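You operate a simulated robot arm through the tools that you are given. There is no shell and no other tool. Be economical: measure what you need, move in short steps, check, and stop when the job is done.

You run a simulated robot arm. Do the job below in one go: nothing can be reset, and whatever is moved stays where it is left.

Task
Take the red tape from the middle shelf of the grey shelf unit and leave it on the ledge behind the long tank. Take the orange spanner and leave it on the top of the black shelf unit. Take the teal cap and leave it on the long grey shelf. Stack the orange box marked "10 AMP" from the top of the steel table on top of the orange box that says "25 AMP". Put the blue padlock from the top of the grey bench on top of the cardboard box there and the red padlock on the loose gauge there. Pull the door open. Do these in any order.

Only the result counts: the job must be done as asked and must still hold three seconds after the hand-in. Knocking over, shifting, dropping, spilling or breaking anything else fails it. A push-on lid holds only when it is set on centred and level and pressed home; a screw cap is set on level and turned clockwise until tight.

Robot
A 6-joint arm with a fingered hand on a trunk, on a base that drives. Base frame: it is fixed to the floor where the robot stands at the start and does not move with it; the origin is under the middle of the robot, x ahead of it, y to its left, z up; the surface under the hand at the start is at about z = 0.12. Lengths are in m, angles in degrees, forces in N, time in s.
With the tool pointing down near the work surface it reaches from about 0.16 to 0.62 m from the robot's upright axis, wherever it stands. Its first joint turns from -166.0 to 166.0 degrees. Places, roughly: cardboard box [1, -2.5, 1]; door [1.6, -5.1, 1]; ledge behind the long tank (20x169 cm) [0.46, 1.52, 0.38]; long grey shelf [-1.5, 3.4, 0.7]; loose gauge [1, -2.5, 0.75]; orange box [-1.25, 1, 0.75]; orange spanner [-1.25, 0.5, 1]; padlock [0.75, -2.5, 0.75]; red tape (7x7x2 cm) [0.5, -0.1, 0.5]; teal cap (5x5x13 cm) [-1.3, 0.9, 0.9]; top of the black shelf unit [-1.5, -3.5, 0.8]. Payload 4 kg.
Tool frame: the origin (TCP) lies between the finger pads and is the grasp point; the fingertips stand 0.026 m ahead of it; z points along the fingers, y is the line along which they close. Largest opening 0.148 m; the body of the gripper starts 0.073 m behind the TCP. The gripper is a hand of 3 fingers: y runs from the thumb to the fingers, the wrist lies at [0, 0, -0.239] in the tool frame, and closing takes about 1.5 s.
Orientation is that of the tool frame in the base frame, as a unit quaternion [w, x, y, z]. With the fingers straight down and closing along the base's y, the tool's x points along the base's -x, its y along +y and its z along -z.

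Tools
- The arm moves only by the tool play_rows. Its argument "commands" is a list of rows, each an object of numbers (a shift or turn left out is 0, a gripper value left out holds the last): "dx", "dy", "dz": the shift along the tool's x, y, z in m; "ax", "ay", "az": the turn, a rotation vector about the tool's x, y, z in degrees; "grip": the gripper command, from -1 (shut) to 1 (fully open), values between in proportion. In form: [{"dx": .., "dy": .., "dz": .., "ax": .., "ay": .., "az": .., "grip": ..}, ...]. A call has 1 to 8 rows; each row shifts and turns the commanded pose from where the row before left it, along the tool's axes as they then stand. A row lasts 0.2 s, in which the tool goes at most 0.05 m and 8.6 degrees; a call with a longer step from one row to the next is refused whole, and so is a gripper value outside its range. Where a pose cannot be reached the arm comes as near as it can. A force on the tool above 40 N (or 10 N above the force at the start of the call, whichever is more), or a blocked arm, ends the call early, and 0.2 s more pass. Each finger travels about 0.153 m/s and halts on what it meets, pressing with about 24 N; the grip force reading is that of the motor and also rises with nothing between the fingers. The clock runs only during rows and for 0.2 s after the last one: add rows that do not move to give the fingers time. It gives the time, the measured TCP pose, the force on the tool (base axes), the opening and the grip force at its end, in the units of the frame above (readings bear some noise), with the torque about the TCP (base axes, N m) and any sound that the robot's microphone picked up.
- Cameras (640 x 400 px; columns grow to the right, rows downward): "scene" is now at [0.0222, 0.1631, 1.3225]; the picture's right is [0.01, -1.00, 0.00], its down [-0.66, -0.00, -0.75] and it looks along [0.75, 0.00, -0.66] (base axes); focal length 249 px, centre (320, 200). "wrist" rides on the gripper at [0.068, -0.039, -0.09] in the tool frame; the picture's right is [0.50, 0.87, 0.00], its down [-0.65, 0.38, -0.65] and it looks along [-0.57, 0.33, 0.76] (tool axes); focal length 222 px, centre (320, 200). There is no depth. A picture from a camera that has moved, and an enlarged one, comes with that camera's place and axes in the base frame and with its lens.
- snapshot(camera): a new picture of that camera. It takes no simulated time.
- move_column(by): slides the trunk up (or, below 0, down) by that many m; the arm and the scene camera ride with it, the base frame stays. It gives what a move gives, with no picture.
- steer(legs): drives the robot by 1 to 6 legs, each [ahead, left, turn to the left] in m, m and degrees, along the robot's own axes; the way and the turn of a leg run together, so that a leg with both is an arc; at most 1.5 m and 180 degrees a leg. The arm and the cameras ride along, it lands a little off, and it stops where it bumps. It gives what a move gives.
- set_grasp(shape): the hand has 3 fingers and takes this shape, open, in about a second: jaw (thumb against the fingers, like two jaws); tri (thumb and two fingers); tip (a fingertip pinch); poke (one finger out to press); point (the index stretched); flat (the hand flat); cup (the hand cupped); fist (a fist). The gripper value then closes the fingers along that shape, each until it touches; the sizes above hold for jaw. It gives what a move gives, with no picture.
- pan_tilt(pan, tilt): turns the head with the scene camera to pan (to the left, within 155 degrees either way) and tilt (down, from -29 to 69), counted from straight ahead of the robot. It gives what a move gives.
- close_up(camera, box): a new picture of the part [left, top, right, bottom] of that camera's present view, enlarged. It takes no simulated time.
- hand_in(): hands the job in; it is judged then, once.

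Go step by step. Nothing tells you exact positions but the pictures and the camera data: compare them with the known pose of the tool, close in by small moves and look again before you grip or let go. The budget is 196 turns and 182 pictures, counting those below and the enlarged ones. Unless the task says otherwise, let go and move clear before handing in.

The tools are called after "Request:" by a JSON object that holds its "name" and its "arguments". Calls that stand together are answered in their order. play_rows: Moves the arm, as the interface text tells. Its arguments: {"type":"object","properties":{"commands":{"type":"array","items":{"type":"object","properties":{"dx":{"type":"number"},"dy":{"type":"number"},"dz":{"type":"number"},"ax":{"type":"number"},"ay":{"type":"number"},"az":{"type":"number"},"grip":{"type":"number"}}}}},"required":["commands"]} The other tools are called the same way: move_column (by) slides the trunk up or down; set_grasp (shape) gives the hand a shape; steer (legs) drives the base; pan_tilt (pan, tilt) turns the head that bears the scene camera; snapshot (camera) takes a picture; close_up (camera, box) takes an enlarged picture of a part of a camera's view; hand_in () hands the job in.

At the start:

```text
clock: 0.0
position: [0.3053, 0.0401, 1.0635]
tcp_rot: [0.034, 0.811, 0.549, 0.201]
wrist_force: [-0.3, 0.0, -0.5]
moment: [0.0, -0.01, -0.03]
finger_gap: 0.1477
finger_force: 0.1
shape: jaw
trunk travel left (down, up): [-0.275, 0.315]
robot x, y, heading: [0.0018, -0.0007, 0.1]
head pan, tilt: [0.4, 41.6]
```

scene: 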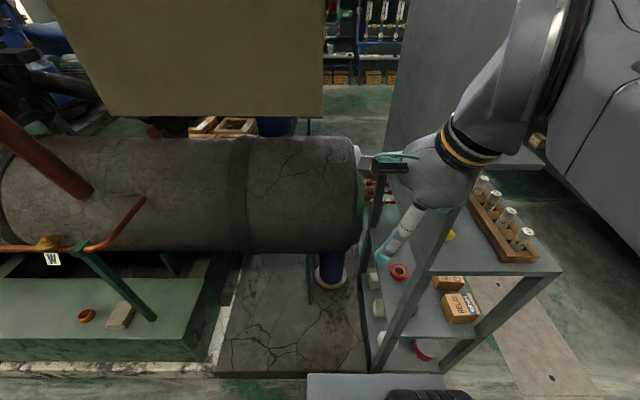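
wrist: 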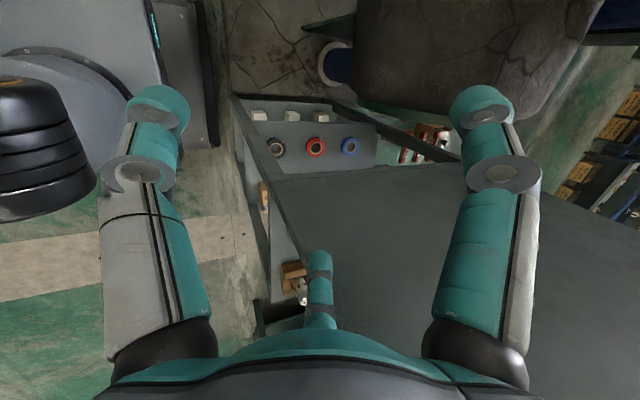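

I see the grey shelf unit ahead with the red tape on its middle shelf, and the long tank to the left. I'll look closer first.

Request:
{"name": "close_up", "arguments": {"camera": "scene", "box": [340, 150, 580, 380]}}

Request:
{"name": "close_up", "arguments": {"camera": "wrist", "box": [200, 70, 500, 330]}}

```text
1.74 times, centred on (460, 265) of scene
camera zoom: at [0.0222, 0.1631, 1.3225], right [0.01, -1.0, 0.0], down [-0.66, 0.0, -0.75], along [0.75, 0.0, -0.66], focal length 433 px, centre (76, 87)
```

zoom: 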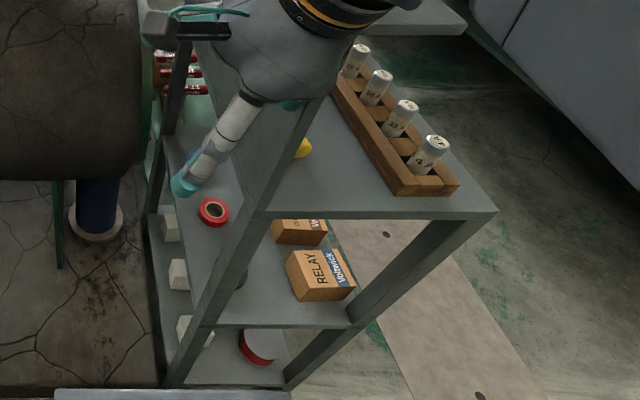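

```text
1.54 times, centred on (350, 200) of wrist
camera zoom: at [0.2601, 0.1001, 1.1565], right [0.92, 0.11, 0.38], down [-0.12, -0.85, 0.52], along [0.38, -0.52, -0.77], focal length 342 px, centre (274, 200)
```

zoom: 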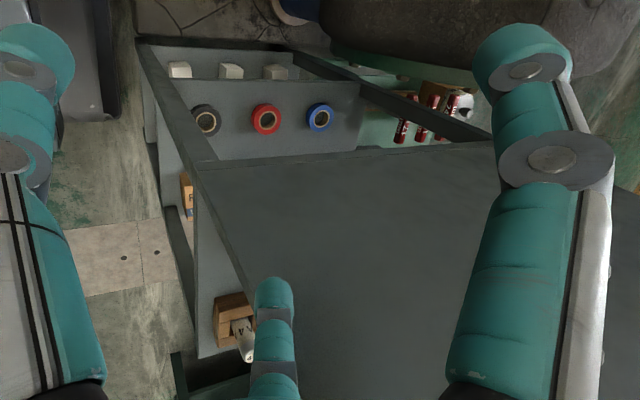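

The tape lies at about (0.536, -0.125, 0.52) under the shelf unit's top, reachable from the left side; the ledge is the green platform in front of the tank. I'll survey the surroundings before driving.

Request:
{"name": "pan_tilt", "arguments": {"pan": 80, "tilt": 25}}

Request:
{"name": "snapshot", "arguments": {"camera": "scene"}}

Request:
{"name": "pan_tilt", "arguments": {"pan": 150, "tilt": 25}}

Request:
{"name": "snapshot", "arguments": {"camera": "scene"}}

Request:
{"name": "pan_tilt", "arguments": {"pan": -140, "tilt": 25}}

Request:
{"name": "snapshot", "arguments": {"camera": "scene"}}

Request:
{"name": "pan_tilt", "arguments": {"pan": -75, "tilt": 25}}

Request:
{"name": "snapshot", "arguments": {"camera": "scene"}}

```text
clock: 1.5
position: [0.3048, 0.0393, 1.0629]
tcp_rot: [0.035, 0.812, 0.548, 0.2]
wrist_force: [0.7, 0.1, -0.2]
moment: [0.0, -0.03, -0.03]
finger_gap: 0.1479
finger_force: 0.0
shape: jaw
trunk travel left (down, up): [-0.275, 0.315]
robot x, y, heading: [-0.0001, 0.0004, 0.0]
head pan, tilt: [80.0, 25.0]
```

```text
177 pictures are left
camera scene: at [-0.0457, 0.2533, 1.348], right [0.98, -0.17, 0.0], down [-0.07, -0.42, -0.91], along [0.16, 0.89, -0.42], focal length 249 px, centre (320, 200)
```

scene: 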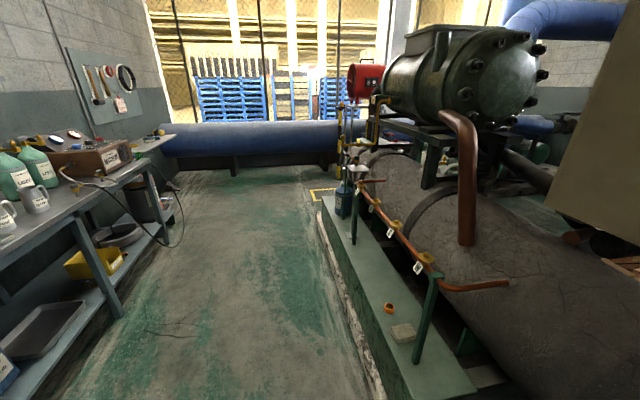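

```text
clock: 2.9
position: [0.3068, 0.0394, 1.0625]
tcp_rot: [0.034, 0.811, 0.549, 0.2]
wrist_force: [0.1, -0.4, 0.5]
moment: [0.05, 0.01, -0.02]
finger_gap: 0.1479
finger_force: 0.1
shape: jaw
trunk travel left (down, up): [-0.275, 0.315]
robot x, y, heading: [0.0016, -0.003, -0.2]
head pan, tilt: [150.0, 25.0]
```

```text
176 pictures are left
camera scene: at [-0.1415, 0.2087, 1.3478], right [0.5, 0.87, 0.0], down [0.37, -0.21, -0.91], along [-0.78, 0.45, -0.42], focal length 249 px, centre (320, 200)
```

scene: 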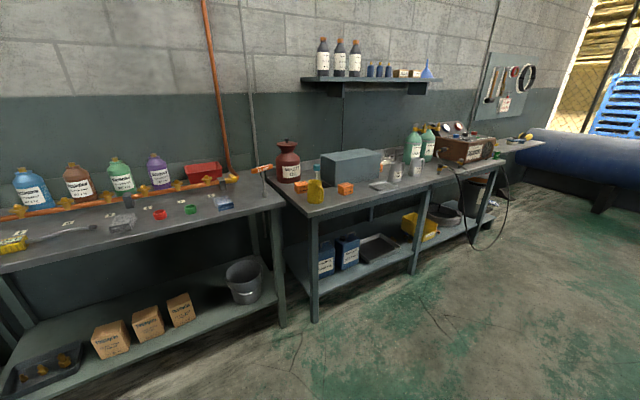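

```text
clock: 6.9
position: [0.3054, 0.0386, 1.0637]
tcp_rot: [0.035, 0.811, 0.548, 0.201]
wrist_force: [0.3, 0.2, -0.8]
moment: [0.0, 0.01, 0.01]
finger_gap: 0.1478
finger_force: 0.1
shape: jaw
trunk travel left (down, up): [-0.275, 0.315]
robot x, y, heading: [0.0017, 0.0015, -0.1]
head pan, tilt: [-140.0, 25.0]
```

```text
175 pictures are left
camera scene: at [-0.1323, 0.1033, 1.3479], right [-0.64, 0.77, 0.0], down [0.32, 0.27, -0.91], along [-0.69, -0.58, -0.42], focal length 249 px, centre (320, 200)
```

scene: 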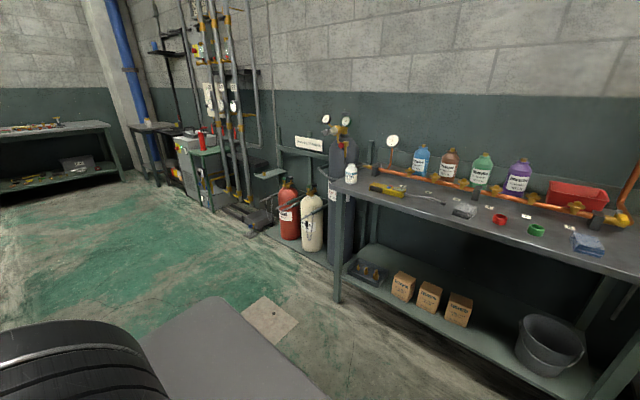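

```text
clock: 8.3
position: [0.3057, 0.0395, 1.0627]
tcp_rot: [0.033, 0.811, 0.548, 0.201]
wrist_force: [-0.2, -0.4, 0.1]
moment: [-0.02, 0.01, -0.03]
finger_gap: 0.1479
finger_force: 0.0
shape: jaw
trunk travel left (down, up): [-0.275, 0.315]
robot x, y, heading: [0.0003, 0.0055, 0.4]
head pan, tilt: [-75.0, 25.0]
```

```text
174 pictures are left
camera scene: at [-0.038, 0.0735, 1.3479], right [-0.97, -0.26, 0.0], down [-0.11, 0.41, -0.91], along [0.23, -0.88, -0.42], focal length 249 px, centre (320, 200)
```

scene: 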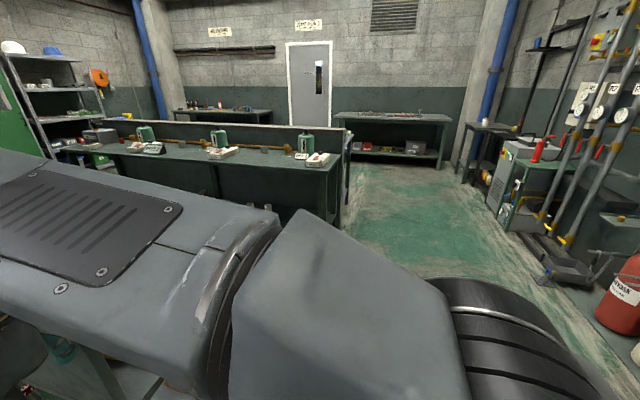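

I have an overview: workbenches behind (steel table, wall shelf at the back), the door far to the right. Now I'll shift left to reach the tape from the shelf unit's open left side.

Request:
{"name": "steer", "arguments": {"legs": [[-0.03, 0.28, 0]]}}

Request:
{"name": "pan_tilt", "arguments": {"pan": -30, "tilt": 45}}

Request:
{"name": "snapshot", "arguments": {"camera": "scene"}}

```text
clock: 10.2
position: [0.2748, 0.319, 1.0645]
tcp_rot: [0.035, 0.809, 0.551, 0.2]
wrist_force: [-0.1, 0.1, 0.5]
moment: [0.02, -0.03, -0.01]
finger_gap: 0.1481
finger_force: 0.0
shape: jaw
trunk travel left (down, up): [-0.275, 0.315]
robot x, y, heading: [-0.032, 0.2797, 0.3]
head pan, tilt: [-75.0, 25.0]
```

```text
clock: 11.3
position: [0.2748, 0.3191, 1.0624]
tcp_rot: [0.034, 0.81, 0.55, 0.201]
wrist_force: [0.4, -0.2, 0.1]
moment: [-0.01, -0.02, -0.02]
finger_gap: 0.148
finger_force: 0.1
shape: jaw
trunk travel left (down, up): [-0.275, 0.315]
robot x, y, heading: [-0.0325, 0.2815, 0.3]
head pan, tilt: [-30.0, 45.0]
```

```text
173 pictures are left
camera scene: at [-0.0227, 0.4004, 1.3173], right [-0.5, -0.87, 0.0], down [-0.61, 0.35, -0.71], along [0.61, -0.35, -0.71], focal length 249 px, centre (320, 200)
```

scene: 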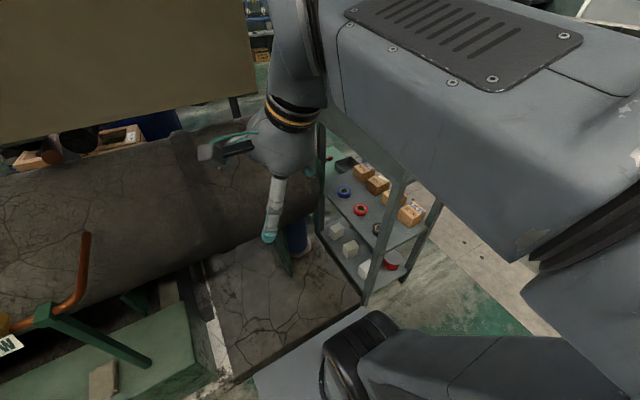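

The tapes are visible through the open side (blue, red, grey). I'll turn the hand to point 45° down towards -y, closing along x.

Request:
{"name": "play_rows", "arguments": {"commands": [{"ax": 1.25, "ay": -7.2, "az": -3.55}, {"ax": 1.25, "ay": -7.2, "az": -3.55}, {"ax": 1.25, "ay": -7.2, "az": -3.55}, {"ax": 1.25, "ay": -7.2, "az": -3.55}, {"ax": 1.25, "ay": -7.2, "az": -3.55}, {"ax": 1.25, "ay": -7.2, "az": -3.55}, {"ax": 1.25, "ay": -7.2, "az": -3.55}, {"ax": 1.25, "ay": -7.2, "az": -3.55}]}}

Request:
{"name": "move_column", "arguments": {"by": -0.2}}

Request:
{"name": "snapshot", "arguments": {"camera": "wrist"}}

Request:
{"name": "snapshot", "arguments": {"camera": "scene"}}

```text
clock: 13.2
position: [0.2754, 0.3201, 1.0631]
tcp_rot: [0.271, 0.651, 0.655, -0.27]
wrist_force: [-0.3, 0.4, 0.6]
moment: [0.03, -0.02, 0.04]
finger_gap: 0.148
finger_force: 0.2
shape: jaw
trunk travel left (down, up): [-0.275, 0.315]
robot x, y, heading: [-0.0287, 0.2811, 0.3]
head pan, tilt: [-30.0, 45.0]
```

```text
clock: 15.3
position: [0.2745, 0.3185, 0.8633]
tcp_rot: [0.27, 0.651, 0.656, -0.27]
wrist_force: [0.9, 0.4, 0.5]
moment: [0.0, 0.0, 0.05]
finger_gap: 0.1483
finger_force: 0.1
shape: jaw
trunk travel left (down, up): [-0.075, 0.515]
robot x, y, heading: [-0.0305, 0.2759, 0.2]
head pan, tilt: [-30.0, 45.0]
```

```text
172 pictures are left
camera wrist: at [0.2362, 0.4298, 0.8802], right [0.86, 0.36, -0.35], down [0.38, 0.0, 0.93], along [0.33, -0.93, -0.14], focal length 222 px, centre (320, 200)
```

wrist: 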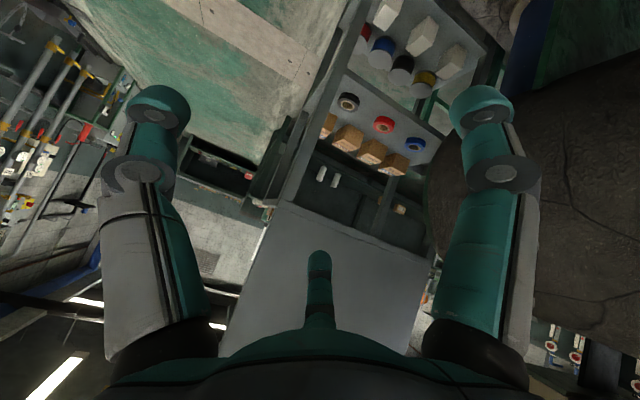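

```text
171 pictures are left
camera scene: at [-0.0227, 0.4005, 1.1173], right [-0.5, -0.87, 0.0], down [-0.61, 0.35, -0.71], along [0.61, -0.35, -0.71], focal length 249 px, centre (320, 200)
```

scene: 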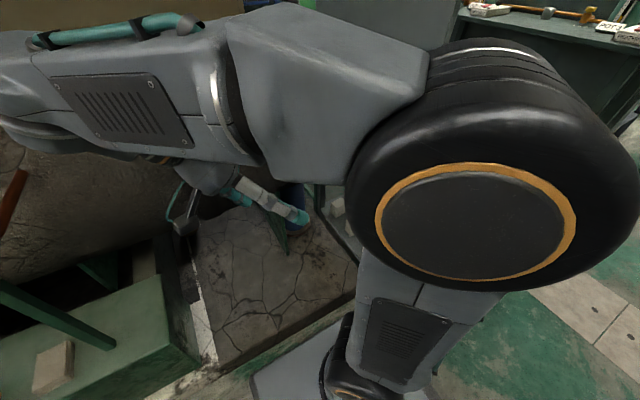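

The elbow sits to the robot's right, so I'll move further left to keep the forearm clear of the front post.

Request:
{"name": "steer", "arguments": {"legs": [[0.05, 0.15, 0]]}}

Request:
{"name": "pan_tilt", "arguments": {"pan": 0, "tilt": 50}}

Request:
{"name": "snapshot", "arguments": {"camera": "scene"}}

```text
clock: 16.7
position: [0.3264, 0.4692, 0.8634]
tcp_rot: [0.271, 0.652, 0.655, -0.269]
wrist_force: [-0.4, -0.5, -0.1]
moment: [0.0, 0.01, 0.0]
finger_gap: 0.148
finger_force: 0.1
shape: jaw
trunk travel left (down, up): [-0.075, 0.515]
robot x, y, heading: [0.0213, 0.4284, 0.4]
head pan, tilt: [-30.0, 45.0]
```

```text
clock: 17.7
position: [0.3256, 0.4699, 0.8617]
tcp_rot: [0.27, 0.652, 0.655, -0.27]
wrist_force: [-0.4, -0.2, -0.4]
moment: [0.01, 0.0, 0.0]
finger_gap: 0.1481
finger_force: 0.0
shape: jaw
trunk travel left (down, up): [-0.075, 0.515]
robot x, y, heading: [0.0184, 0.4287, 0.1]
head pan, tilt: [0.0, 50.0]
```

```text
170 pictures are left
camera scene: at [0.034, 0.5913, 1.1104], right [0.0, -1.0, 0.0], down [-0.77, 0.0, -0.64], along [0.64, 0.0, -0.77], focal length 249 px, centre (320, 200)
```

scene: 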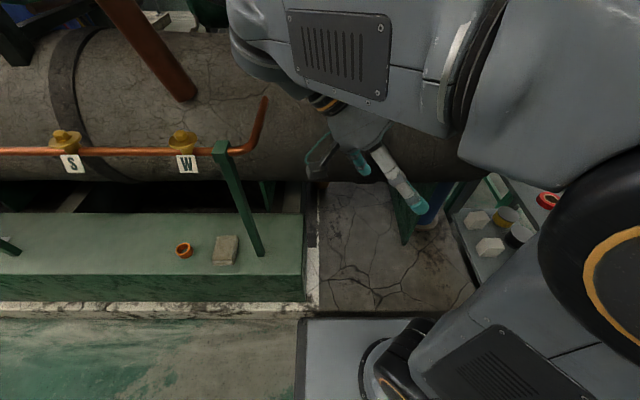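

The tank's near face is at x≈0.60 and ends at y≈0, so I'll come in diagonally (hand pointing +x, -y, down) between tank and post. First turn 30° and begin moving.

Request:
{"name": "play_rows", "arguments": {"commands": [{"ax": -5.27, "az": -5.27, "grip": 0.5}, {"ax": -5.27, "az": -5.27}, {"ax": -5.27, "az": -5.27}, {"ax": -5.27, "az": -5.27}, {"dx": -0.017, "dy": -0.0096, "dz": 0.0422}, {"dx": -0.017, "dy": -0.0096, "dz": 0.0422}, {"dx": -0.017, "dy": -0.0096, "dz": 0.0422}, {"dx": -0.017, "dy": -0.0096, "dz": 0.0422}]}}

Request:
{"name": "snapshot", "arguments": {"camera": "wrist"}}

Request:
{"name": "snapshot", "arguments": {"camera": "scene"}}

```text
clock: 19.5
position: [0.3748, 0.3055, 0.7922]
tcp_rot: [0.331, 0.462, 0.801, -0.19]
wrist_force: [0.4, 0.0, 0.1]
moment: [0.01, 0.04, 0.0]
finger_gap: 0.1114
finger_force: 0.1
shape: jaw
trunk travel left (down, up): [-0.075, 0.515]
robot x, y, heading: [0.018, 0.426, 0.4]
head pan, tilt: [0.0, 50.0]
```

```text
169 pictures are left
camera wrist: at [0.286, 0.3818, 0.8105], right [0.57, 0.74, -0.35], down [0.33, 0.19, 0.93], along [0.75, -0.65, -0.14], focal length 222 px, centre (320, 200)
```

wrist: 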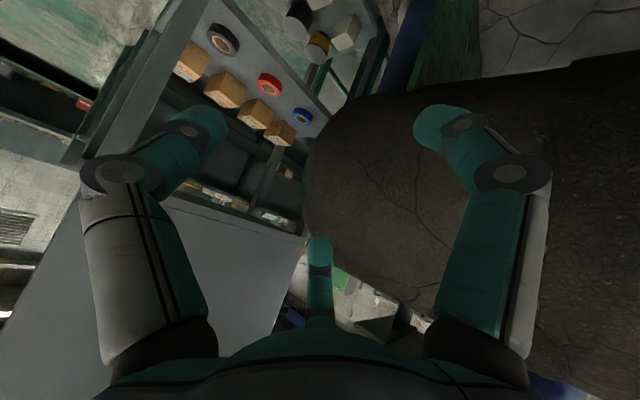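

```text
168 pictures are left
camera scene: at [0.0339, 0.5914, 1.1104], right [0.01, -1.0, 0.0], down [-0.77, 0.0, -0.64], along [0.64, 0.0, -0.77], focal length 249 px, centre (320, 200)
```

scene: 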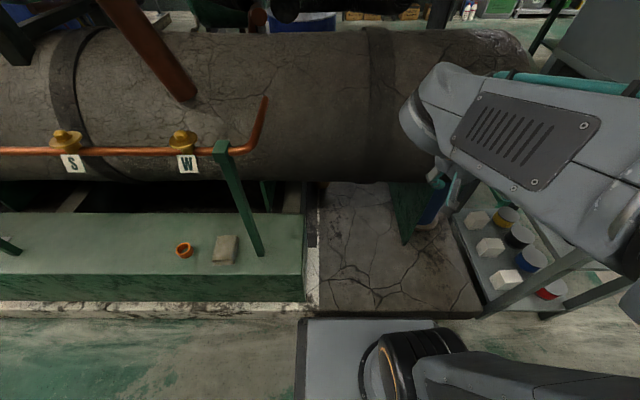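

Request:
{"name": "pan_tilt", "arguments": {"pan": -45, "tilt": 40}}

Request:
{"name": "snapshot", "arguments": {"camera": "scene"}}

```text
clock: 20.6
position: [0.3758, 0.3061, 0.7937]
tcp_rot: [0.331, 0.462, 0.801, -0.191]
wrist_force: [0.2, -0.6, -0.1]
moment: [-0.02, -0.01, 0.01]
finger_gap: 0.1111
finger_force: 0.1
shape: jaw
trunk travel left (down, up): [-0.075, 0.515]
robot x, y, heading: [0.0146, 0.4302, 0.4]
head pan, tilt: [-45.0, 40.0]
```

```text
167 pictures are left
camera scene: at [0.0175, 0.5312, 1.1245], right [-0.7, -0.71, 0.0], down [-0.46, 0.45, -0.77], along [0.55, -0.54, -0.64], focal length 249 px, centre (320, 200)
```

scene: 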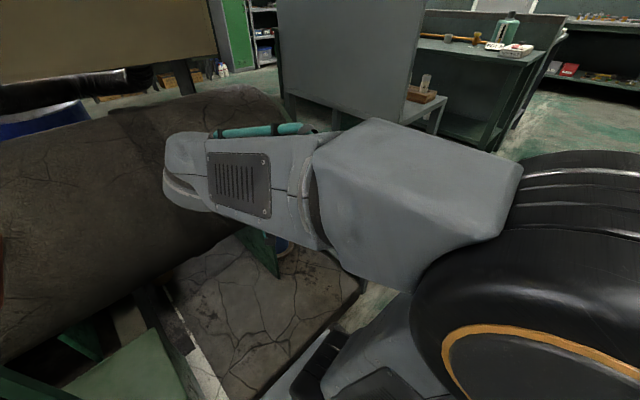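

The unit has a tall vertical panel on its left side above z≈0.86; the opening is below it. The forearm should stay left of it, so I go on in stages.

Request:
{"name": "play_rows", "arguments": {"commands": [{"dx": -0.017, "dy": -0.0096, "dz": 0.0422}, {"dx": -0.017, "dy": -0.0096, "dz": 0.0422}, {"dx": -0.017, "dy": -0.0096, "dz": 0.0422}, {"dx": -0.017, "dy": -0.0096, "dz": 0.0422}, {"dx": -0.017, "dy": -0.0096, "dz": 0.0422}, {"dx": -0.017, "dy": -0.0096, "dz": 0.0422}]}}

Request:
{"name": "snapshot", "arguments": {"camera": "wrist"}}

Request:
{"name": "snapshot", "arguments": {"camera": "scene"}}

```text
clock: 22.0
position: [0.4529, 0.0585, 0.6859]
tcp_rot: [0.332, 0.461, 0.801, -0.19]
wrist_force: [-0.7, 0.7, -0.6]
moment: [0.01, 0.0, 0.0]
finger_gap: 0.1112
finger_force: 0.0
shape: jaw
trunk travel left (down, up): [-0.075, 0.515]
robot x, y, heading: [0.0207, 0.4303, 0.1]
head pan, tilt: [-45.0, 40.0]
```

```text
166 pictures are left
camera wrist: at [0.3631, 0.1341, 0.7034], right [0.57, 0.74, -0.35], down [0.33, 0.19, 0.93], along [0.75, -0.64, -0.14], focal length 222 px, centre (320, 200)
```

wrist: 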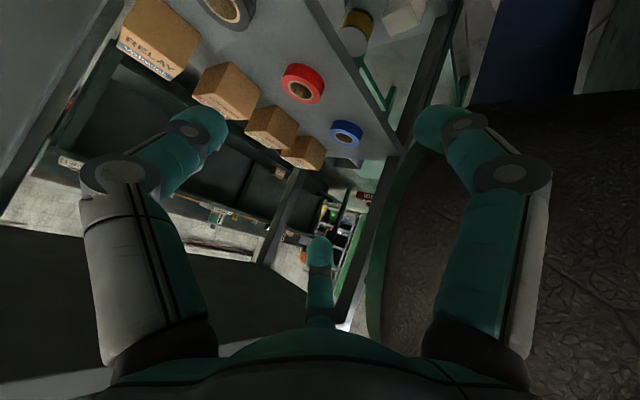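

```text
165 pictures are left
camera scene: at [0.0172, 0.5315, 1.1245], right [-0.7, -0.71, 0.0], down [-0.46, 0.45, -0.77], along [0.54, -0.54, -0.64], focal length 249 px, centre (320, 200)
```

scene: 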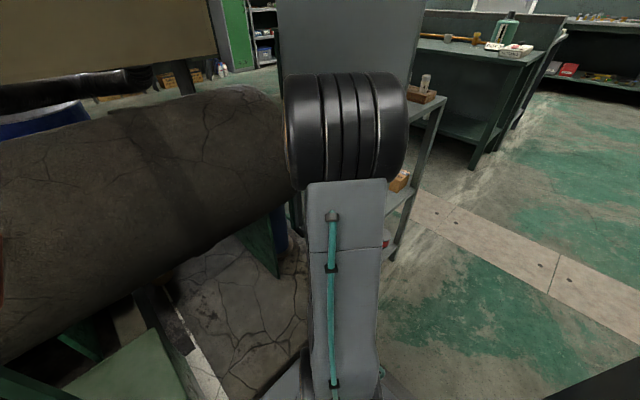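

The arm is now reaching over with the elbow up and clear; the tape is ahead in the wrist view at about (0.535, -0.122, 0.513). Moving to 6 cm short of it.

Request:
{"name": "play_rows", "arguments": {"commands": [{"dx": -0.0041, "dy": -0.0037, "dz": 0.0369}, {"dx": -0.0041, "dy": -0.0037, "dz": 0.0369}, {"dx": -0.0041, "dy": -0.0037, "dz": 0.0369}, {"dx": -0.0041, "dy": -0.0037, "dz": 0.0369}, {"dx": -0.0041, "dy": -0.0037, "dz": 0.0369}]}}

Request:
{"name": "snapshot", "arguments": {"camera": "wrist"}}

Request:
{"name": "snapshot", "arguments": {"camera": "scene"}}

```text
clock: 23.2
position: [0.5086, -0.0767, 0.5698]
tcp_rot: [0.332, 0.461, 0.8, -0.191]
wrist_force: [1.1, 0.6, 0.1]
moment: [0.02, -0.02, -0.03]
finger_gap: 0.1111
finger_force: 0.2
shape: jaw
trunk travel left (down, up): [-0.075, 0.515]
robot x, y, heading: [0.0194, 0.429, 0.3]
head pan, tilt: [-45.0, 40.0]
```

```text
164 pictures are left
camera wrist: at [0.4194, 0.0002, 0.5872], right [0.57, 0.74, -0.35], down [0.33, 0.19, 0.93], along [0.75, -0.65, -0.14], focal length 222 px, centre (320, 200)
```

wrist: 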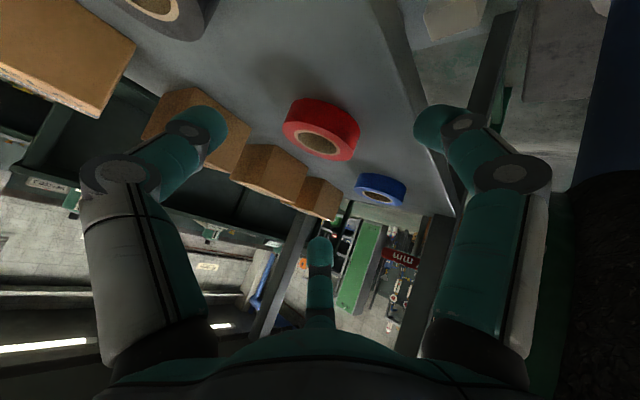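

```text
163 pictures are left
camera scene: at [0.0173, 0.5314, 1.1245], right [-0.7, -0.71, 0.0], down [-0.46, 0.45, -0.77], along [0.54, -0.54, -0.64], focal length 249 px, centre (320, 200)
```

scene: 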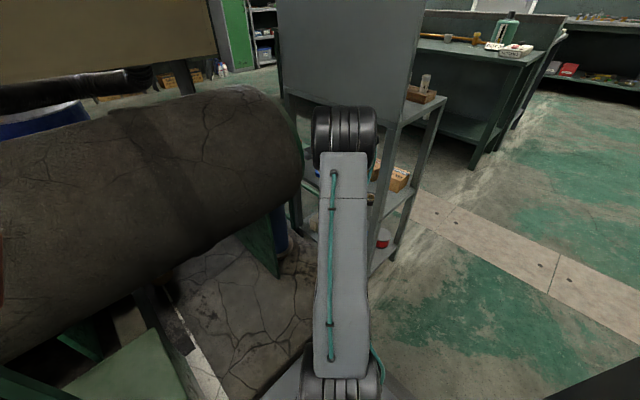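

The three fingers sit 120° apart in this open pose, so a tilted approach would put one finger into the shelf. I'll back off and look at the other hand shapes.

Request:
{"name": "play_rows", "arguments": {"commands": [{"dx": 0.0041, "dy": 0.0037, "dz": -0.0369}, {"dx": 0.0041, "dy": 0.0037, "dz": -0.0369}, {"dx": 0.0041, "dy": 0.0037, "dz": -0.0369}, {"dx": 0.0041, "dy": 0.0037, "dz": -0.0369}]}}

Request:
{"name": "set_grasp", "arguments": {"shape": "tip"}}

Request:
{"name": "snapshot", "arguments": {"camera": "wrist"}}

Request:
{"name": "set_grasp", "arguments": {"shape": "jaw"}}

Request:
{"name": "play_rows", "arguments": {"commands": [{"grip": -0.2}, {}, {}, {}]}}

Request:
{"name": "snapshot", "arguments": {"camera": "wrist"}}

```text
clock: 24.2
position: [0.4643, 0.0326, 0.6624]
tcp_rot: [0.331, 0.461, 0.801, -0.191]
wrist_force: [-0.7, 0.4, -0.1]
moment: [-0.04, -0.01, 0.0]
finger_gap: 0.1112
finger_force: 0.1
shape: jaw
trunk travel left (down, up): [-0.075, 0.515]
robot x, y, heading: [0.0203, 0.426, 0.0]
head pan, tilt: [-45.0, 40.0]
```

```text
clock: 25.1
position: [0.4647, 0.0334, 0.6624]
tcp_rot: [0.331, 0.461, 0.801, -0.19]
wrist_force: [0.5, -0.7, 0.4]
moment: [-0.03, 0.02, 0.0]
finger_gap: 0.148
finger_force: 0.1
shape: tip
trunk travel left (down, up): [-0.075, 0.515]
robot x, y, heading: [0.0194, 0.4303, 0.1]
head pan, tilt: [-45.0, 40.0]
```

```text
162 pictures are left
camera wrist: at [0.3758, 0.1087, 0.6796], right [0.57, 0.74, -0.35], down [0.33, 0.19, 0.93], along [0.75, -0.65, -0.14], focal length 222 px, centre (320, 200)
```

wrist: 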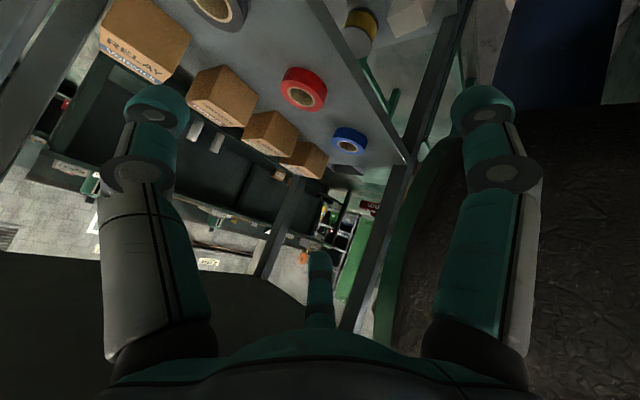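

```text
clock: 26.0
position: [0.4656, 0.0316, 0.6619]
tcp_rot: [0.331, 0.461, 0.801, -0.19]
wrist_force: [-0.2, -0.4, -0.5]
moment: [0.01, 0.01, -0.01]
finger_gap: 0.1478
finger_force: 0.0
shape: jaw
trunk travel left (down, up): [-0.075, 0.515]
robot x, y, heading: [0.0191, 0.4313, 0.5]
head pan, tilt: [-45.0, 40.0]
```

```text
clock: 27.0
position: [0.4657, 0.0322, 0.6634]
tcp_rot: [0.331, 0.461, 0.801, -0.19]
wrist_force: [1.1, -0.5, 0.1]
moment: [-0.03, -0.03, -0.02]
finger_gap: 0.0595
finger_force: 0.1
shape: jaw
trunk travel left (down, up): [-0.075, 0.515]
robot x, y, heading: [0.0187, 0.4299, 0.3]
head pan, tilt: [-45.0, 40.0]
```

```text
161 pictures are left
camera wrist: at [0.3758, 0.1089, 0.6798], right [0.57, 0.74, -0.35], down [0.33, 0.19, 0.93], along [0.75, -0.65, -0.14], focal length 222 px, centre (320, 200)
```

wrist: 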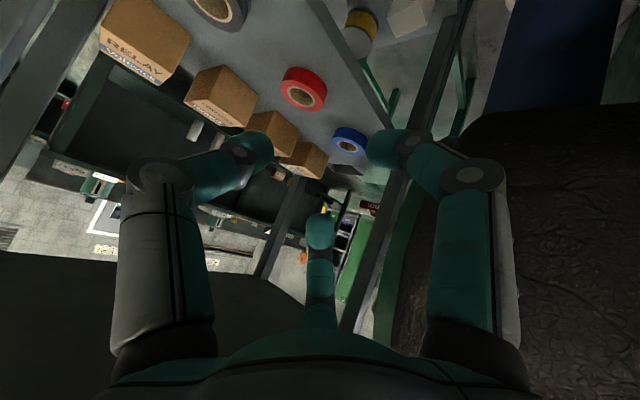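

All three fingers close radially in jaw. I'll check how the "tip" and "tri" shapes close.

Request:
{"name": "set_grasp", "arguments": {"shape": "tip"}}

Request:
{"name": "play_rows", "arguments": {"commands": [{"grip": -0.6}, {}, {}, {}, {}, {}]}}

Request:
{"name": "snapshot", "arguments": {"camera": "wrist"}}

Request:
{"name": "set_grasp", "arguments": {"shape": "tri"}}

Request:
{"name": "play_rows", "arguments": {"commands": [{"grip": -0.6}, {}, {}, {}, {}, {}]}}

Request:
{"name": "snapshot", "arguments": {"camera": "wrist"}}

```text
clock: 27.9
position: [0.4654, 0.0323, 0.6628]
tcp_rot: [0.331, 0.462, 0.8, -0.191]
wrist_force: [-0.1, 0.2, 0.8]
moment: [-0.01, -0.02, -0.02]
finger_gap: 0.148
finger_force: 0.0
shape: tip
trunk travel left (down, up): [-0.075, 0.515]
robot x, y, heading: [0.0186, 0.4245, 0.5]
head pan, tilt: [-45.0, 40.0]
```

```text
clock: 29.3
position: [0.465, 0.0328, 0.6618]
tcp_rot: [0.331, 0.462, 0.8, -0.191]
wrist_force: [0.3, 0.1, 0.7]
moment: [0.01, 0.01, -0.01]
finger_gap: 0.0301
finger_force: 0.0
shape: tip
trunk travel left (down, up): [-0.075, 0.515]
robot x, y, heading: [0.0218, 0.4294, 0.2]
head pan, tilt: [-45.0, 40.0]
```

```text
160 pictures are left
camera wrist: at [0.3758, 0.1089, 0.6798], right [0.57, 0.74, -0.35], down [0.33, 0.19, 0.93], along [0.75, -0.65, -0.14], focal length 222 px, centre (320, 200)
```

wrist: 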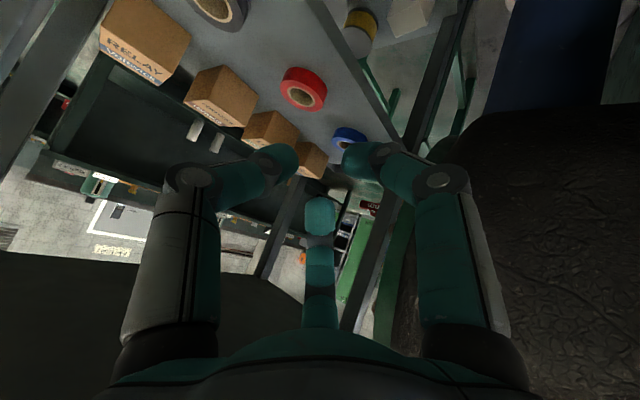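

```text
clock: 30.2
position: [0.4653, 0.0334, 0.6625]
tcp_rot: [0.331, 0.461, 0.801, -0.192]
wrist_force: [0.3, -0.2, 1.0]
moment: [0.0, 0.02, -0.03]
finger_gap: 0.1479
finger_force: 0.2
shape: tri
trunk travel left (down, up): [-0.075, 0.515]
robot x, y, heading: [0.0163, 0.4316, 0.0]
head pan, tilt: [-45.0, 40.0]
```

```text
clock: 31.6
position: [0.465, 0.0329, 0.6624]
tcp_rot: [0.331, 0.461, 0.801, -0.19]
wrist_force: [-0.4, 0.2, 0.0]
moment: [0.01, 0.0, -0.03]
finger_gap: 0.0303
finger_force: 0.0
shape: tri
trunk travel left (down, up): [-0.075, 0.515]
robot x, y, heading: [0.0219, 0.4269, 0.5]
head pan, tilt: [-45.0, 40.0]
```

```text
159 pictures are left
camera wrist: at [0.3758, 0.1089, 0.6798], right [0.57, 0.74, -0.35], down [0.33, 0.19, 0.93], along [0.75, -0.65, -0.14], focal length 222 px, centre (320, 200)
```

wrist: 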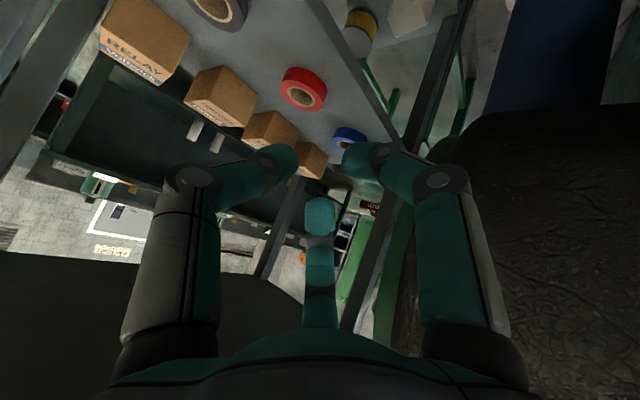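

All shapes close radially, so a flat tape can't be taken around its rim at a tilt. I plan to draw it out to the shelf edge with one finger in its hole, then pinch the overhang top and bottom; check "poke".

Request:
{"name": "set_grasp", "arguments": {"shape": "poke"}}

Request:
{"name": "snapshot", "arguments": {"camera": "wrist"}}

Request:
{"name": "set_grasp", "arguments": {"shape": "point"}}

Request:
{"name": "snapshot", "arguments": {"camera": "wrist"}}

```text
clock: 32.5
position: [0.4652, 0.0326, 0.6616]
tcp_rot: [0.331, 0.461, 0.801, -0.19]
wrist_force: [-1.2, -0.1, -0.4]
moment: [-0.02, -0.04, 0.01]
finger_gap: 0.0002
finger_force: 0.0
shape: poke
trunk travel left (down, up): [-0.075, 0.515]
robot x, y, heading: [0.0207, 0.4257, 0.4]
head pan, tilt: [-45.0, 40.0]
```

```text
158 pictures are left
camera wrist: at [0.3758, 0.1089, 0.6798], right [0.57, 0.74, -0.35], down [0.33, 0.19, 0.93], along [0.75, -0.65, -0.14], focal length 222 px, centre (320, 200)
```

wrist: 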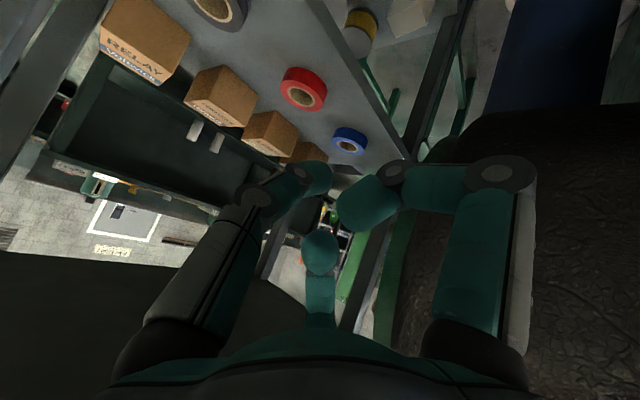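

```text
clock: 33.4
position: [0.4652, 0.0328, 0.662]
tcp_rot: [0.331, 0.462, 0.8, -0.191]
wrist_force: [-1.0, 0.1, 0.3]
moment: [-0.01, 0.03, 0.0]
finger_gap: 0.1423
finger_force: 0.0
shape: point
trunk travel left (down, up): [-0.075, 0.515]
robot x, y, heading: [0.0206, 0.4293, 0.4]
head pan, tilt: [-45.0, 40.0]
```

```text
157 pictures are left
camera wrist: at [0.3758, 0.1089, 0.6798], right [0.57, 0.74, -0.35], down [0.33, 0.19, 0.93], along [0.75, -0.65, -0.14], focal length 222 px, centre (320, 200)
```

wrist: 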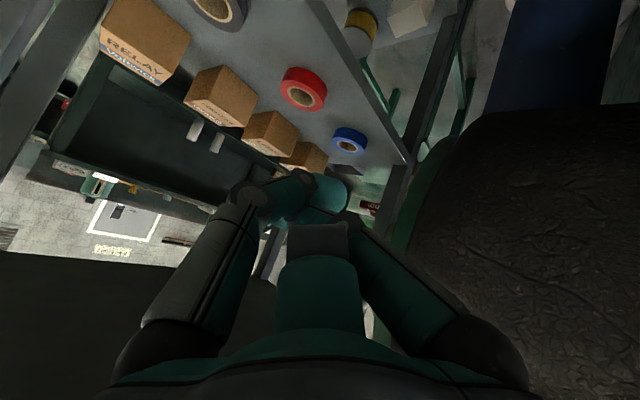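

In "poke" the thumb tip extends about 3 cm ahead of the TCP while the others curl in. I'll set poke, steepen to 35° and roll -90° so the thumb is on the far/upper side, near vertical.

Request:
{"name": "set_grasp", "arguments": {"shape": "poke"}}

Request:
{"name": "play_rows", "arguments": {"commands": [{"ay": 5}, {"ay": 5}, {"az": -8.2}, {"az": -8.2}, {"az": -8.2}, {"az": -8.2}, {"az": -8.2}, {"az": -8.2}]}}

Request:
{"name": "play_rows", "arguments": {"commands": [{"az": -8.2}, {"az": -8.2}, {"az": -8.2}, {"az": -8.2}, {"az": -8}]}}

Request:
{"name": "snapshot", "arguments": {"camera": "wrist"}}

Request:
{"name": "snapshot", "arguments": {"camera": "scene"}}

```text
clock: 34.3
position: [0.4639, 0.0329, 0.6622]
tcp_rot: [0.331, 0.461, 0.801, -0.19]
wrist_force: [0.9, 0.3, 0.6]
moment: [-0.01, 0.03, 0.01]
finger_gap: 0.0
finger_force: 0.0
shape: poke
trunk travel left (down, up): [-0.075, 0.515]
robot x, y, heading: [0.0181, 0.4239, 0.3]
head pan, tilt: [-45.0, 40.0]
```

```text
clock: 36.1
position: [0.4638, 0.033, 0.6607]
tcp_rot: [0.174, 0.087, 0.95, -0.244]
wrist_force: [-1.0, 0.4, -0.6]
moment: [0.01, -0.03, 0.0]
finger_gap: 0.0
finger_force: 0.0
shape: poke
trunk travel left (down, up): [-0.075, 0.515]
robot x, y, heading: [0.0186, 0.4274, 0.4]
head pan, tilt: [-45.0, 40.0]
```

```text
clock: 37.3
position: [0.4629, 0.0318, 0.6604]
tcp_rot: [0.078, -0.249, 0.921, -0.291]
wrist_force: [-0.6, -1.4, -0.8]
moment: [-0.01, 0.04, 0.0]
finger_gap: 0.0
finger_force: 0.0
shape: poke
trunk travel left (down, up): [-0.075, 0.515]
robot x, y, heading: [0.0201, 0.4273, 0.4]
head pan, tilt: [-45.0, 40.0]
```

```text
156 pictures are left
camera wrist: at [0.3958, 0.0149, 0.7585], right [-0.79, 0.36, -0.5], down [0.22, 0.92, 0.32], along [0.57, 0.14, -0.81], focal length 222 px, centre (320, 200)
```

wrist: 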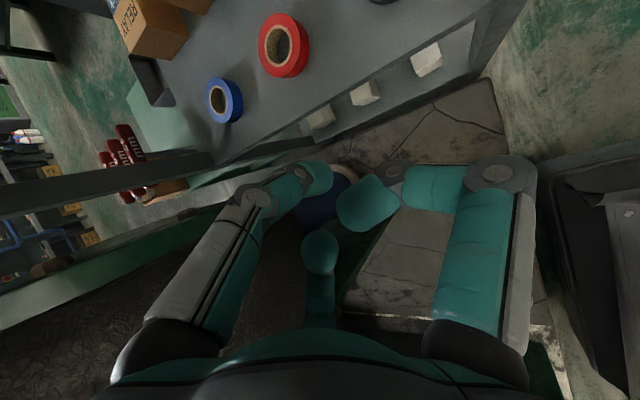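

```text
155 pictures are left
camera scene: at [0.0175, 0.5311, 1.1245], right [-0.7, -0.71, 0.0], down [-0.46, 0.45, -0.77], along [0.54, -0.54, -0.64], focal length 249 px, centre (320, 200)
```

scene: 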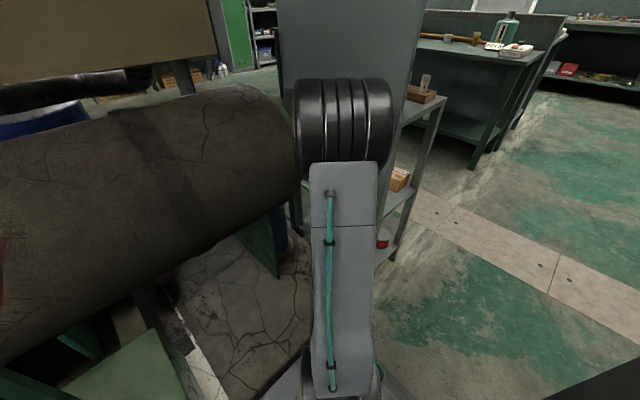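

Orientation is right; the tape centre reads (0.534, -0.125). Moving so the thumb tip hovers above the hole.

Request:
{"name": "play_rows", "arguments": {"commands": [{"dx": 0.0043, "dy": -0.0207, "dz": 0.0376}, {"dx": 0.0043, "dy": -0.0207, "dz": 0.0376}, {"dx": 0.0043, "dy": -0.0207, "dz": 0.0376}, {"dx": 0.0043, "dy": -0.0207, "dz": 0.0376}]}}

Request:
{"name": "snapshot", "arguments": {"camera": "wrist"}}

Request:
{"name": "snapshot", "arguments": {"camera": "scene"}}

```text
clock: 38.3
position: [0.5261, -0.1097, 0.5846]
tcp_rot: [0.077, -0.248, 0.921, -0.291]
wrist_force: [-0.1, -0.5, 0.6]
moment: [-0.03, -0.02, 0.01]
finger_gap: 0.0
finger_force: 0.0
shape: poke
trunk travel left (down, up): [-0.075, 0.515]
robot x, y, heading: [0.0162, 0.4312, 0.1]
head pan, tilt: [-45.0, 40.0]
```

```text
154 pictures are left
camera wrist: at [0.4585, -0.1275, 0.6821], right [-0.79, 0.36, -0.5], down [0.22, 0.92, 0.32], along [0.57, 0.14, -0.81], focal length 222 px, centre (320, 200)
```

wrist: 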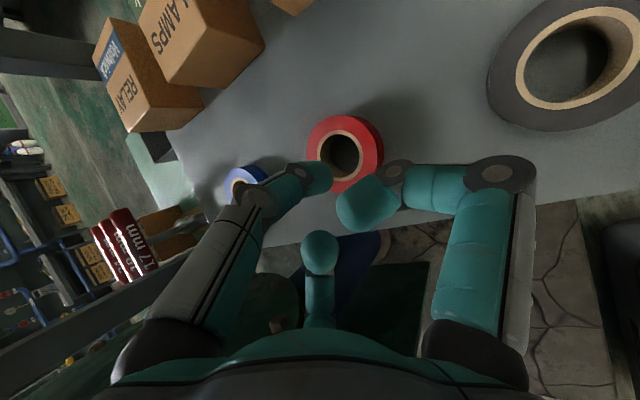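

```text
153 pictures are left
camera scene: at [0.0172, 0.5315, 1.1245], right [-0.7, -0.71, 0.0], down [-0.46, 0.45, -0.77], along [0.54, -0.54, -0.64], focal length 249 px, centre (320, 200)
```

scene: 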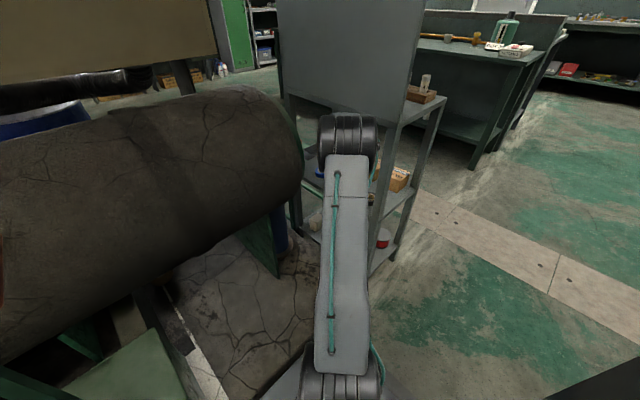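

Tape top centre now reads about (0.538, -0.130); thumb tip about (0.530, -0.120). I'll shift and lower 2 cm, then look.

Request:
{"name": "play_rows", "arguments": {"commands": [{"dx": -0.0014, "dy": 0.0004, "dz": 0.0242}, {}]}}

Request:
{"name": "close_up", "arguments": {"camera": "wrist", "box": [220, 90, 460, 240]}}

```text
clock: 38.9
position: [0.5354, -0.1214, 0.5632]
tcp_rot: [0.078, -0.248, 0.921, -0.291]
wrist_force: [0.2, 0.2, -0.5]
moment: [0.03, -0.02, 0.0]
finger_gap: 0.0
finger_force: 0.1
shape: poke
trunk travel left (down, up): [-0.075, 0.515]
robot x, y, heading: [0.0211, 0.4291, 0.1]
head pan, tilt: [-45.0, 40.0]
```

```text
2.67 times, centred on (340, 165) of wrist
camera zoom: at [0.4661, -0.1393, 0.6616], right [-0.79, 0.36, -0.5], down [0.22, 0.92, 0.32], along [0.57, 0.14, -0.81], focal length 592 px, centre (267, 293)
```

zoom: 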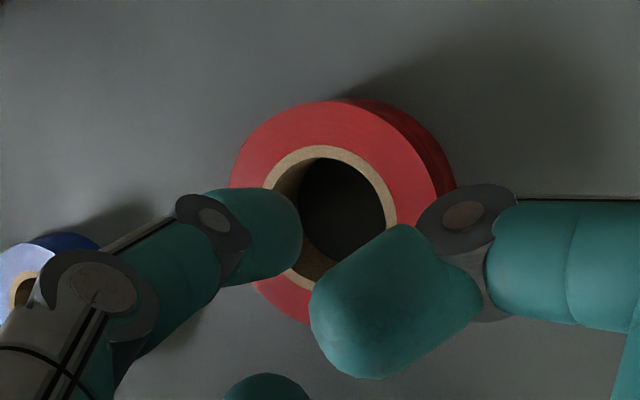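

The tip is over the hole. Lowering vertically in small steps.

Request:
{"name": "play_rows", "arguments": {"commands": [{"dy": 0.0057, "dz": 0.0082}, {"dy": 0.0057, "dz": 0.0082}]}}

Request:
{"name": "close_up", "arguments": {"camera": "wrist", "box": [220, 90, 460, 240]}}

```text
clock: 39.5
position: [0.5333, -0.1205, 0.5448]
tcp_rot: [0.078, -0.247, 0.921, -0.29]
wrist_force: [-0.3, -0.4, 1.0]
moment: [0.01, -0.01, 0.0]
finger_gap: 0.0001
finger_force: 0.0
shape: poke
trunk travel left (down, up): [-0.075, 0.515]
robot x, y, heading: [0.0198, 0.4246, 0.2]
head pan, tilt: [-45.0, 40.0]
```

```text
2.67 times, centred on (340, 165) of wrist
camera zoom: at [0.4656, -0.1377, 0.6421], right [-0.79, 0.36, -0.5], down [0.22, 0.92, 0.32], along [0.57, 0.14, -0.81], focal length 592 px, centre (267, 293)
```

zoom: 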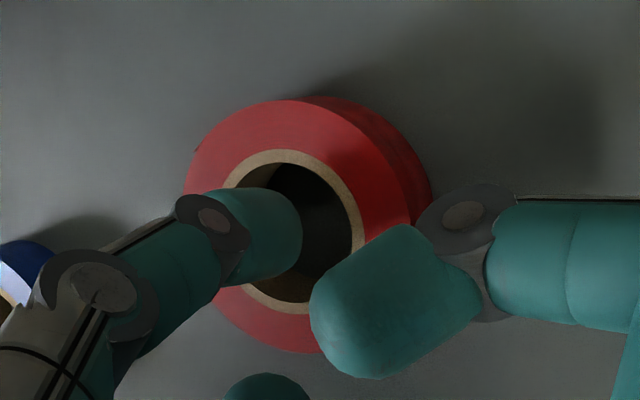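

Request:
{"name": "play_rows", "arguments": {"commands": [{"dy": 0.0046, "dz": 0.0066}, {"dy": 0.0046, "dz": 0.0066}]}}

Request:
{"name": "close_up", "arguments": {"camera": "wrist", "box": [220, 90, 460, 240]}}

```text
clock: 40.1
position: [0.5336, -0.1212, 0.5274]
tcp_rot: [0.078, -0.248, 0.921, -0.29]
wrist_force: [0.2, 0.3, 0.4]
moment: [0.0, 0.01, 0.0]
finger_gap: 0.0002
finger_force: 0.1
shape: poke
trunk travel left (down, up): [-0.075, 0.515]
robot x, y, heading: [0.021, 0.4282, 0.4]
head pan, tilt: [-45.0, 40.0]
```

```text
2.67 times, centred on (340, 165) of wrist
camera zoom: at [0.4659, -0.138, 0.6251], right [-0.79, 0.36, -0.5], down [0.22, 0.92, 0.32], along [0.57, 0.14, -0.81], focal length 592 px, centre (267, 293)
```

zoom: 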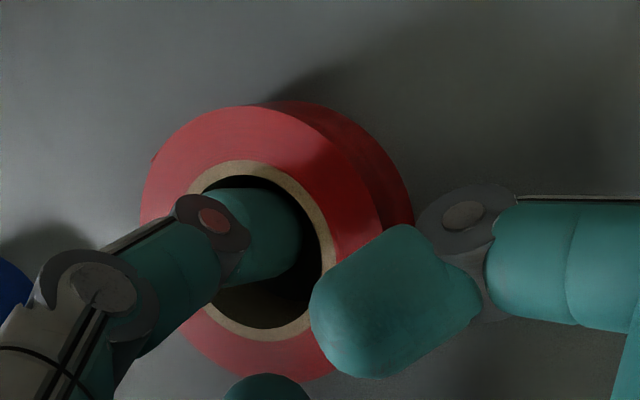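

The tip is entering the hole. Lowering another 1 cm.

Request:
{"name": "play_rows", "arguments": {"commands": [{"dy": 0.0029, "dz": 0.0041}, {"dy": 0.0029, "dz": 0.0041}]}}

Request:
{"name": "close_up", "arguments": {"camera": "wrist", "box": [220, 90, 460, 240]}}

```text
clock: 40.7
position: [0.5342, -0.1203, 0.5233]
tcp_rot: [0.08, -0.247, 0.92, -0.293]
wrist_force: [-6.2, 4.7, 18.9]
moment: [-0.15, 0.0, -0.02]
finger_gap: 0.0
finger_force: 0.0
shape: poke
trunk travel left (down, up): [-0.075, 0.515]
robot x, y, heading: [0.019, 0.43, 0.3]
head pan, tilt: [-45.0, 40.0]
```

```text
2.67 times, centred on (340, 165) of wrist
camera zoom: at [0.4658, -0.1382, 0.6202], right [-0.79, 0.36, -0.5], down [0.22, 0.92, 0.32], along [0.58, 0.14, -0.81], focal length 592 px, centre (267, 293)
```

zoom: 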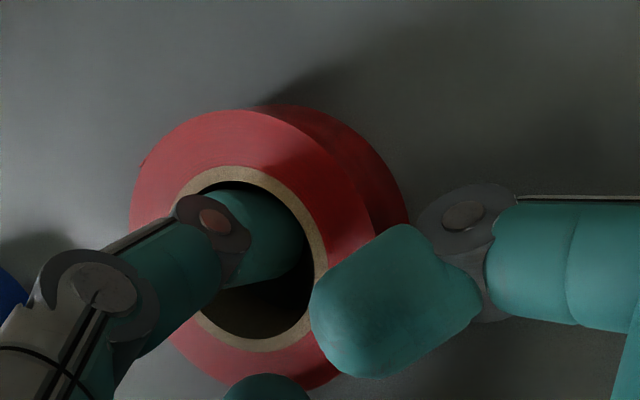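

The fingertip touched the shelf inside the hole. I'll raise 8 mm and draw the tape 4.5 cm toward the edge.

Request:
{"name": "play_rows", "arguments": {"commands": [{"dy": -0.0046, "dz": -0.0066}, {"dx": -0.005, "dy": 0.0071, "dz": -0.005}, {"dx": -0.005, "dy": 0.0071, "dz": -0.005}, {"dx": -0.005, "dy": 0.0071, "dz": -0.005}, {"dx": -0.005, "dy": 0.0071, "dz": -0.005}, {"dx": -0.0025, "dy": 0.0035, "dz": -0.0025}]}}

Request:
{"name": "snapshot", "arguments": {"camera": "wrist"}}

```text
clock: 42.1
position: [0.5339, -0.0754, 0.5266]
tcp_rot: [0.078, -0.247, 0.921, -0.29]
wrist_force: [-0.2, -0.7, 0.4]
moment: [0.02, -0.01, -0.01]
finger_gap: 0.0001
finger_force: 0.1
shape: poke
trunk travel left (down, up): [-0.075, 0.515]
robot x, y, heading: [0.0187, 0.4283, 0.5]
head pan, tilt: [-45.0, 40.0]
```

```text
148 pictures are left
camera wrist: at [0.4659, -0.0935, 0.6247], right [-0.79, 0.36, -0.5], down [0.22, 0.92, 0.32], along [0.57, 0.14, -0.81], focal length 222 px, centre (320, 200)
```

wrist: 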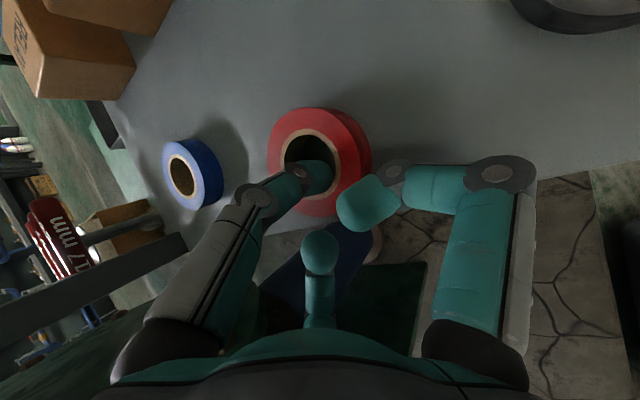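

The tape follows; its near rim is about 1 cm short of the edge. Drawing it another 3.7 cm.

Request:
{"name": "play_rows", "arguments": {"commands": [{"dx": -0.005, "dy": 0.0071, "dz": -0.005}, {"dx": -0.005, "dy": 0.0071, "dz": -0.005}, {"dx": -0.005, "dy": 0.0071, "dz": -0.005}, {"dx": -0.0035, "dy": 0.005, "dz": -0.0035}]}}

Request:
{"name": "snapshot", "arguments": {"camera": "wrist"}}

```text
clock: 43.1
position: [0.5338, -0.0375, 0.5262]
tcp_rot: [0.077, -0.248, 0.921, -0.29]
wrist_force: [0.1, -0.1, 0.1]
moment: [0.01, 0.01, 0.01]
finger_gap: 0.0002
finger_force: 0.0
shape: poke
trunk travel left (down, up): [-0.075, 0.515]
robot x, y, heading: [0.0203, 0.4271, 0.5]
head pan, tilt: [-45.0, 40.0]
```

```text
147 pictures are left
camera wrist: at [0.4661, -0.055, 0.6242], right [-0.79, 0.36, -0.5], down [0.22, 0.92, 0.32], along [0.57, 0.14, -0.81], focal length 222 px, centre (320, 200)
```

wrist: 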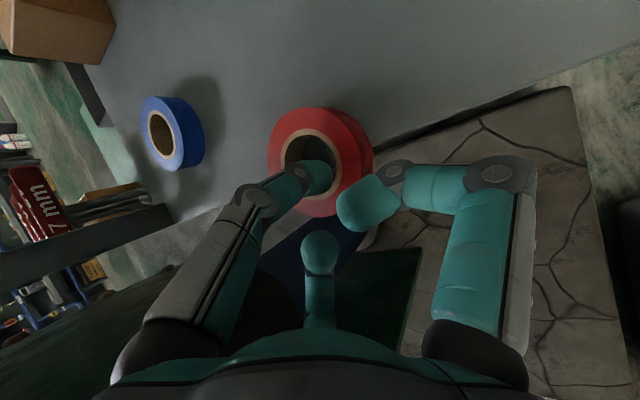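

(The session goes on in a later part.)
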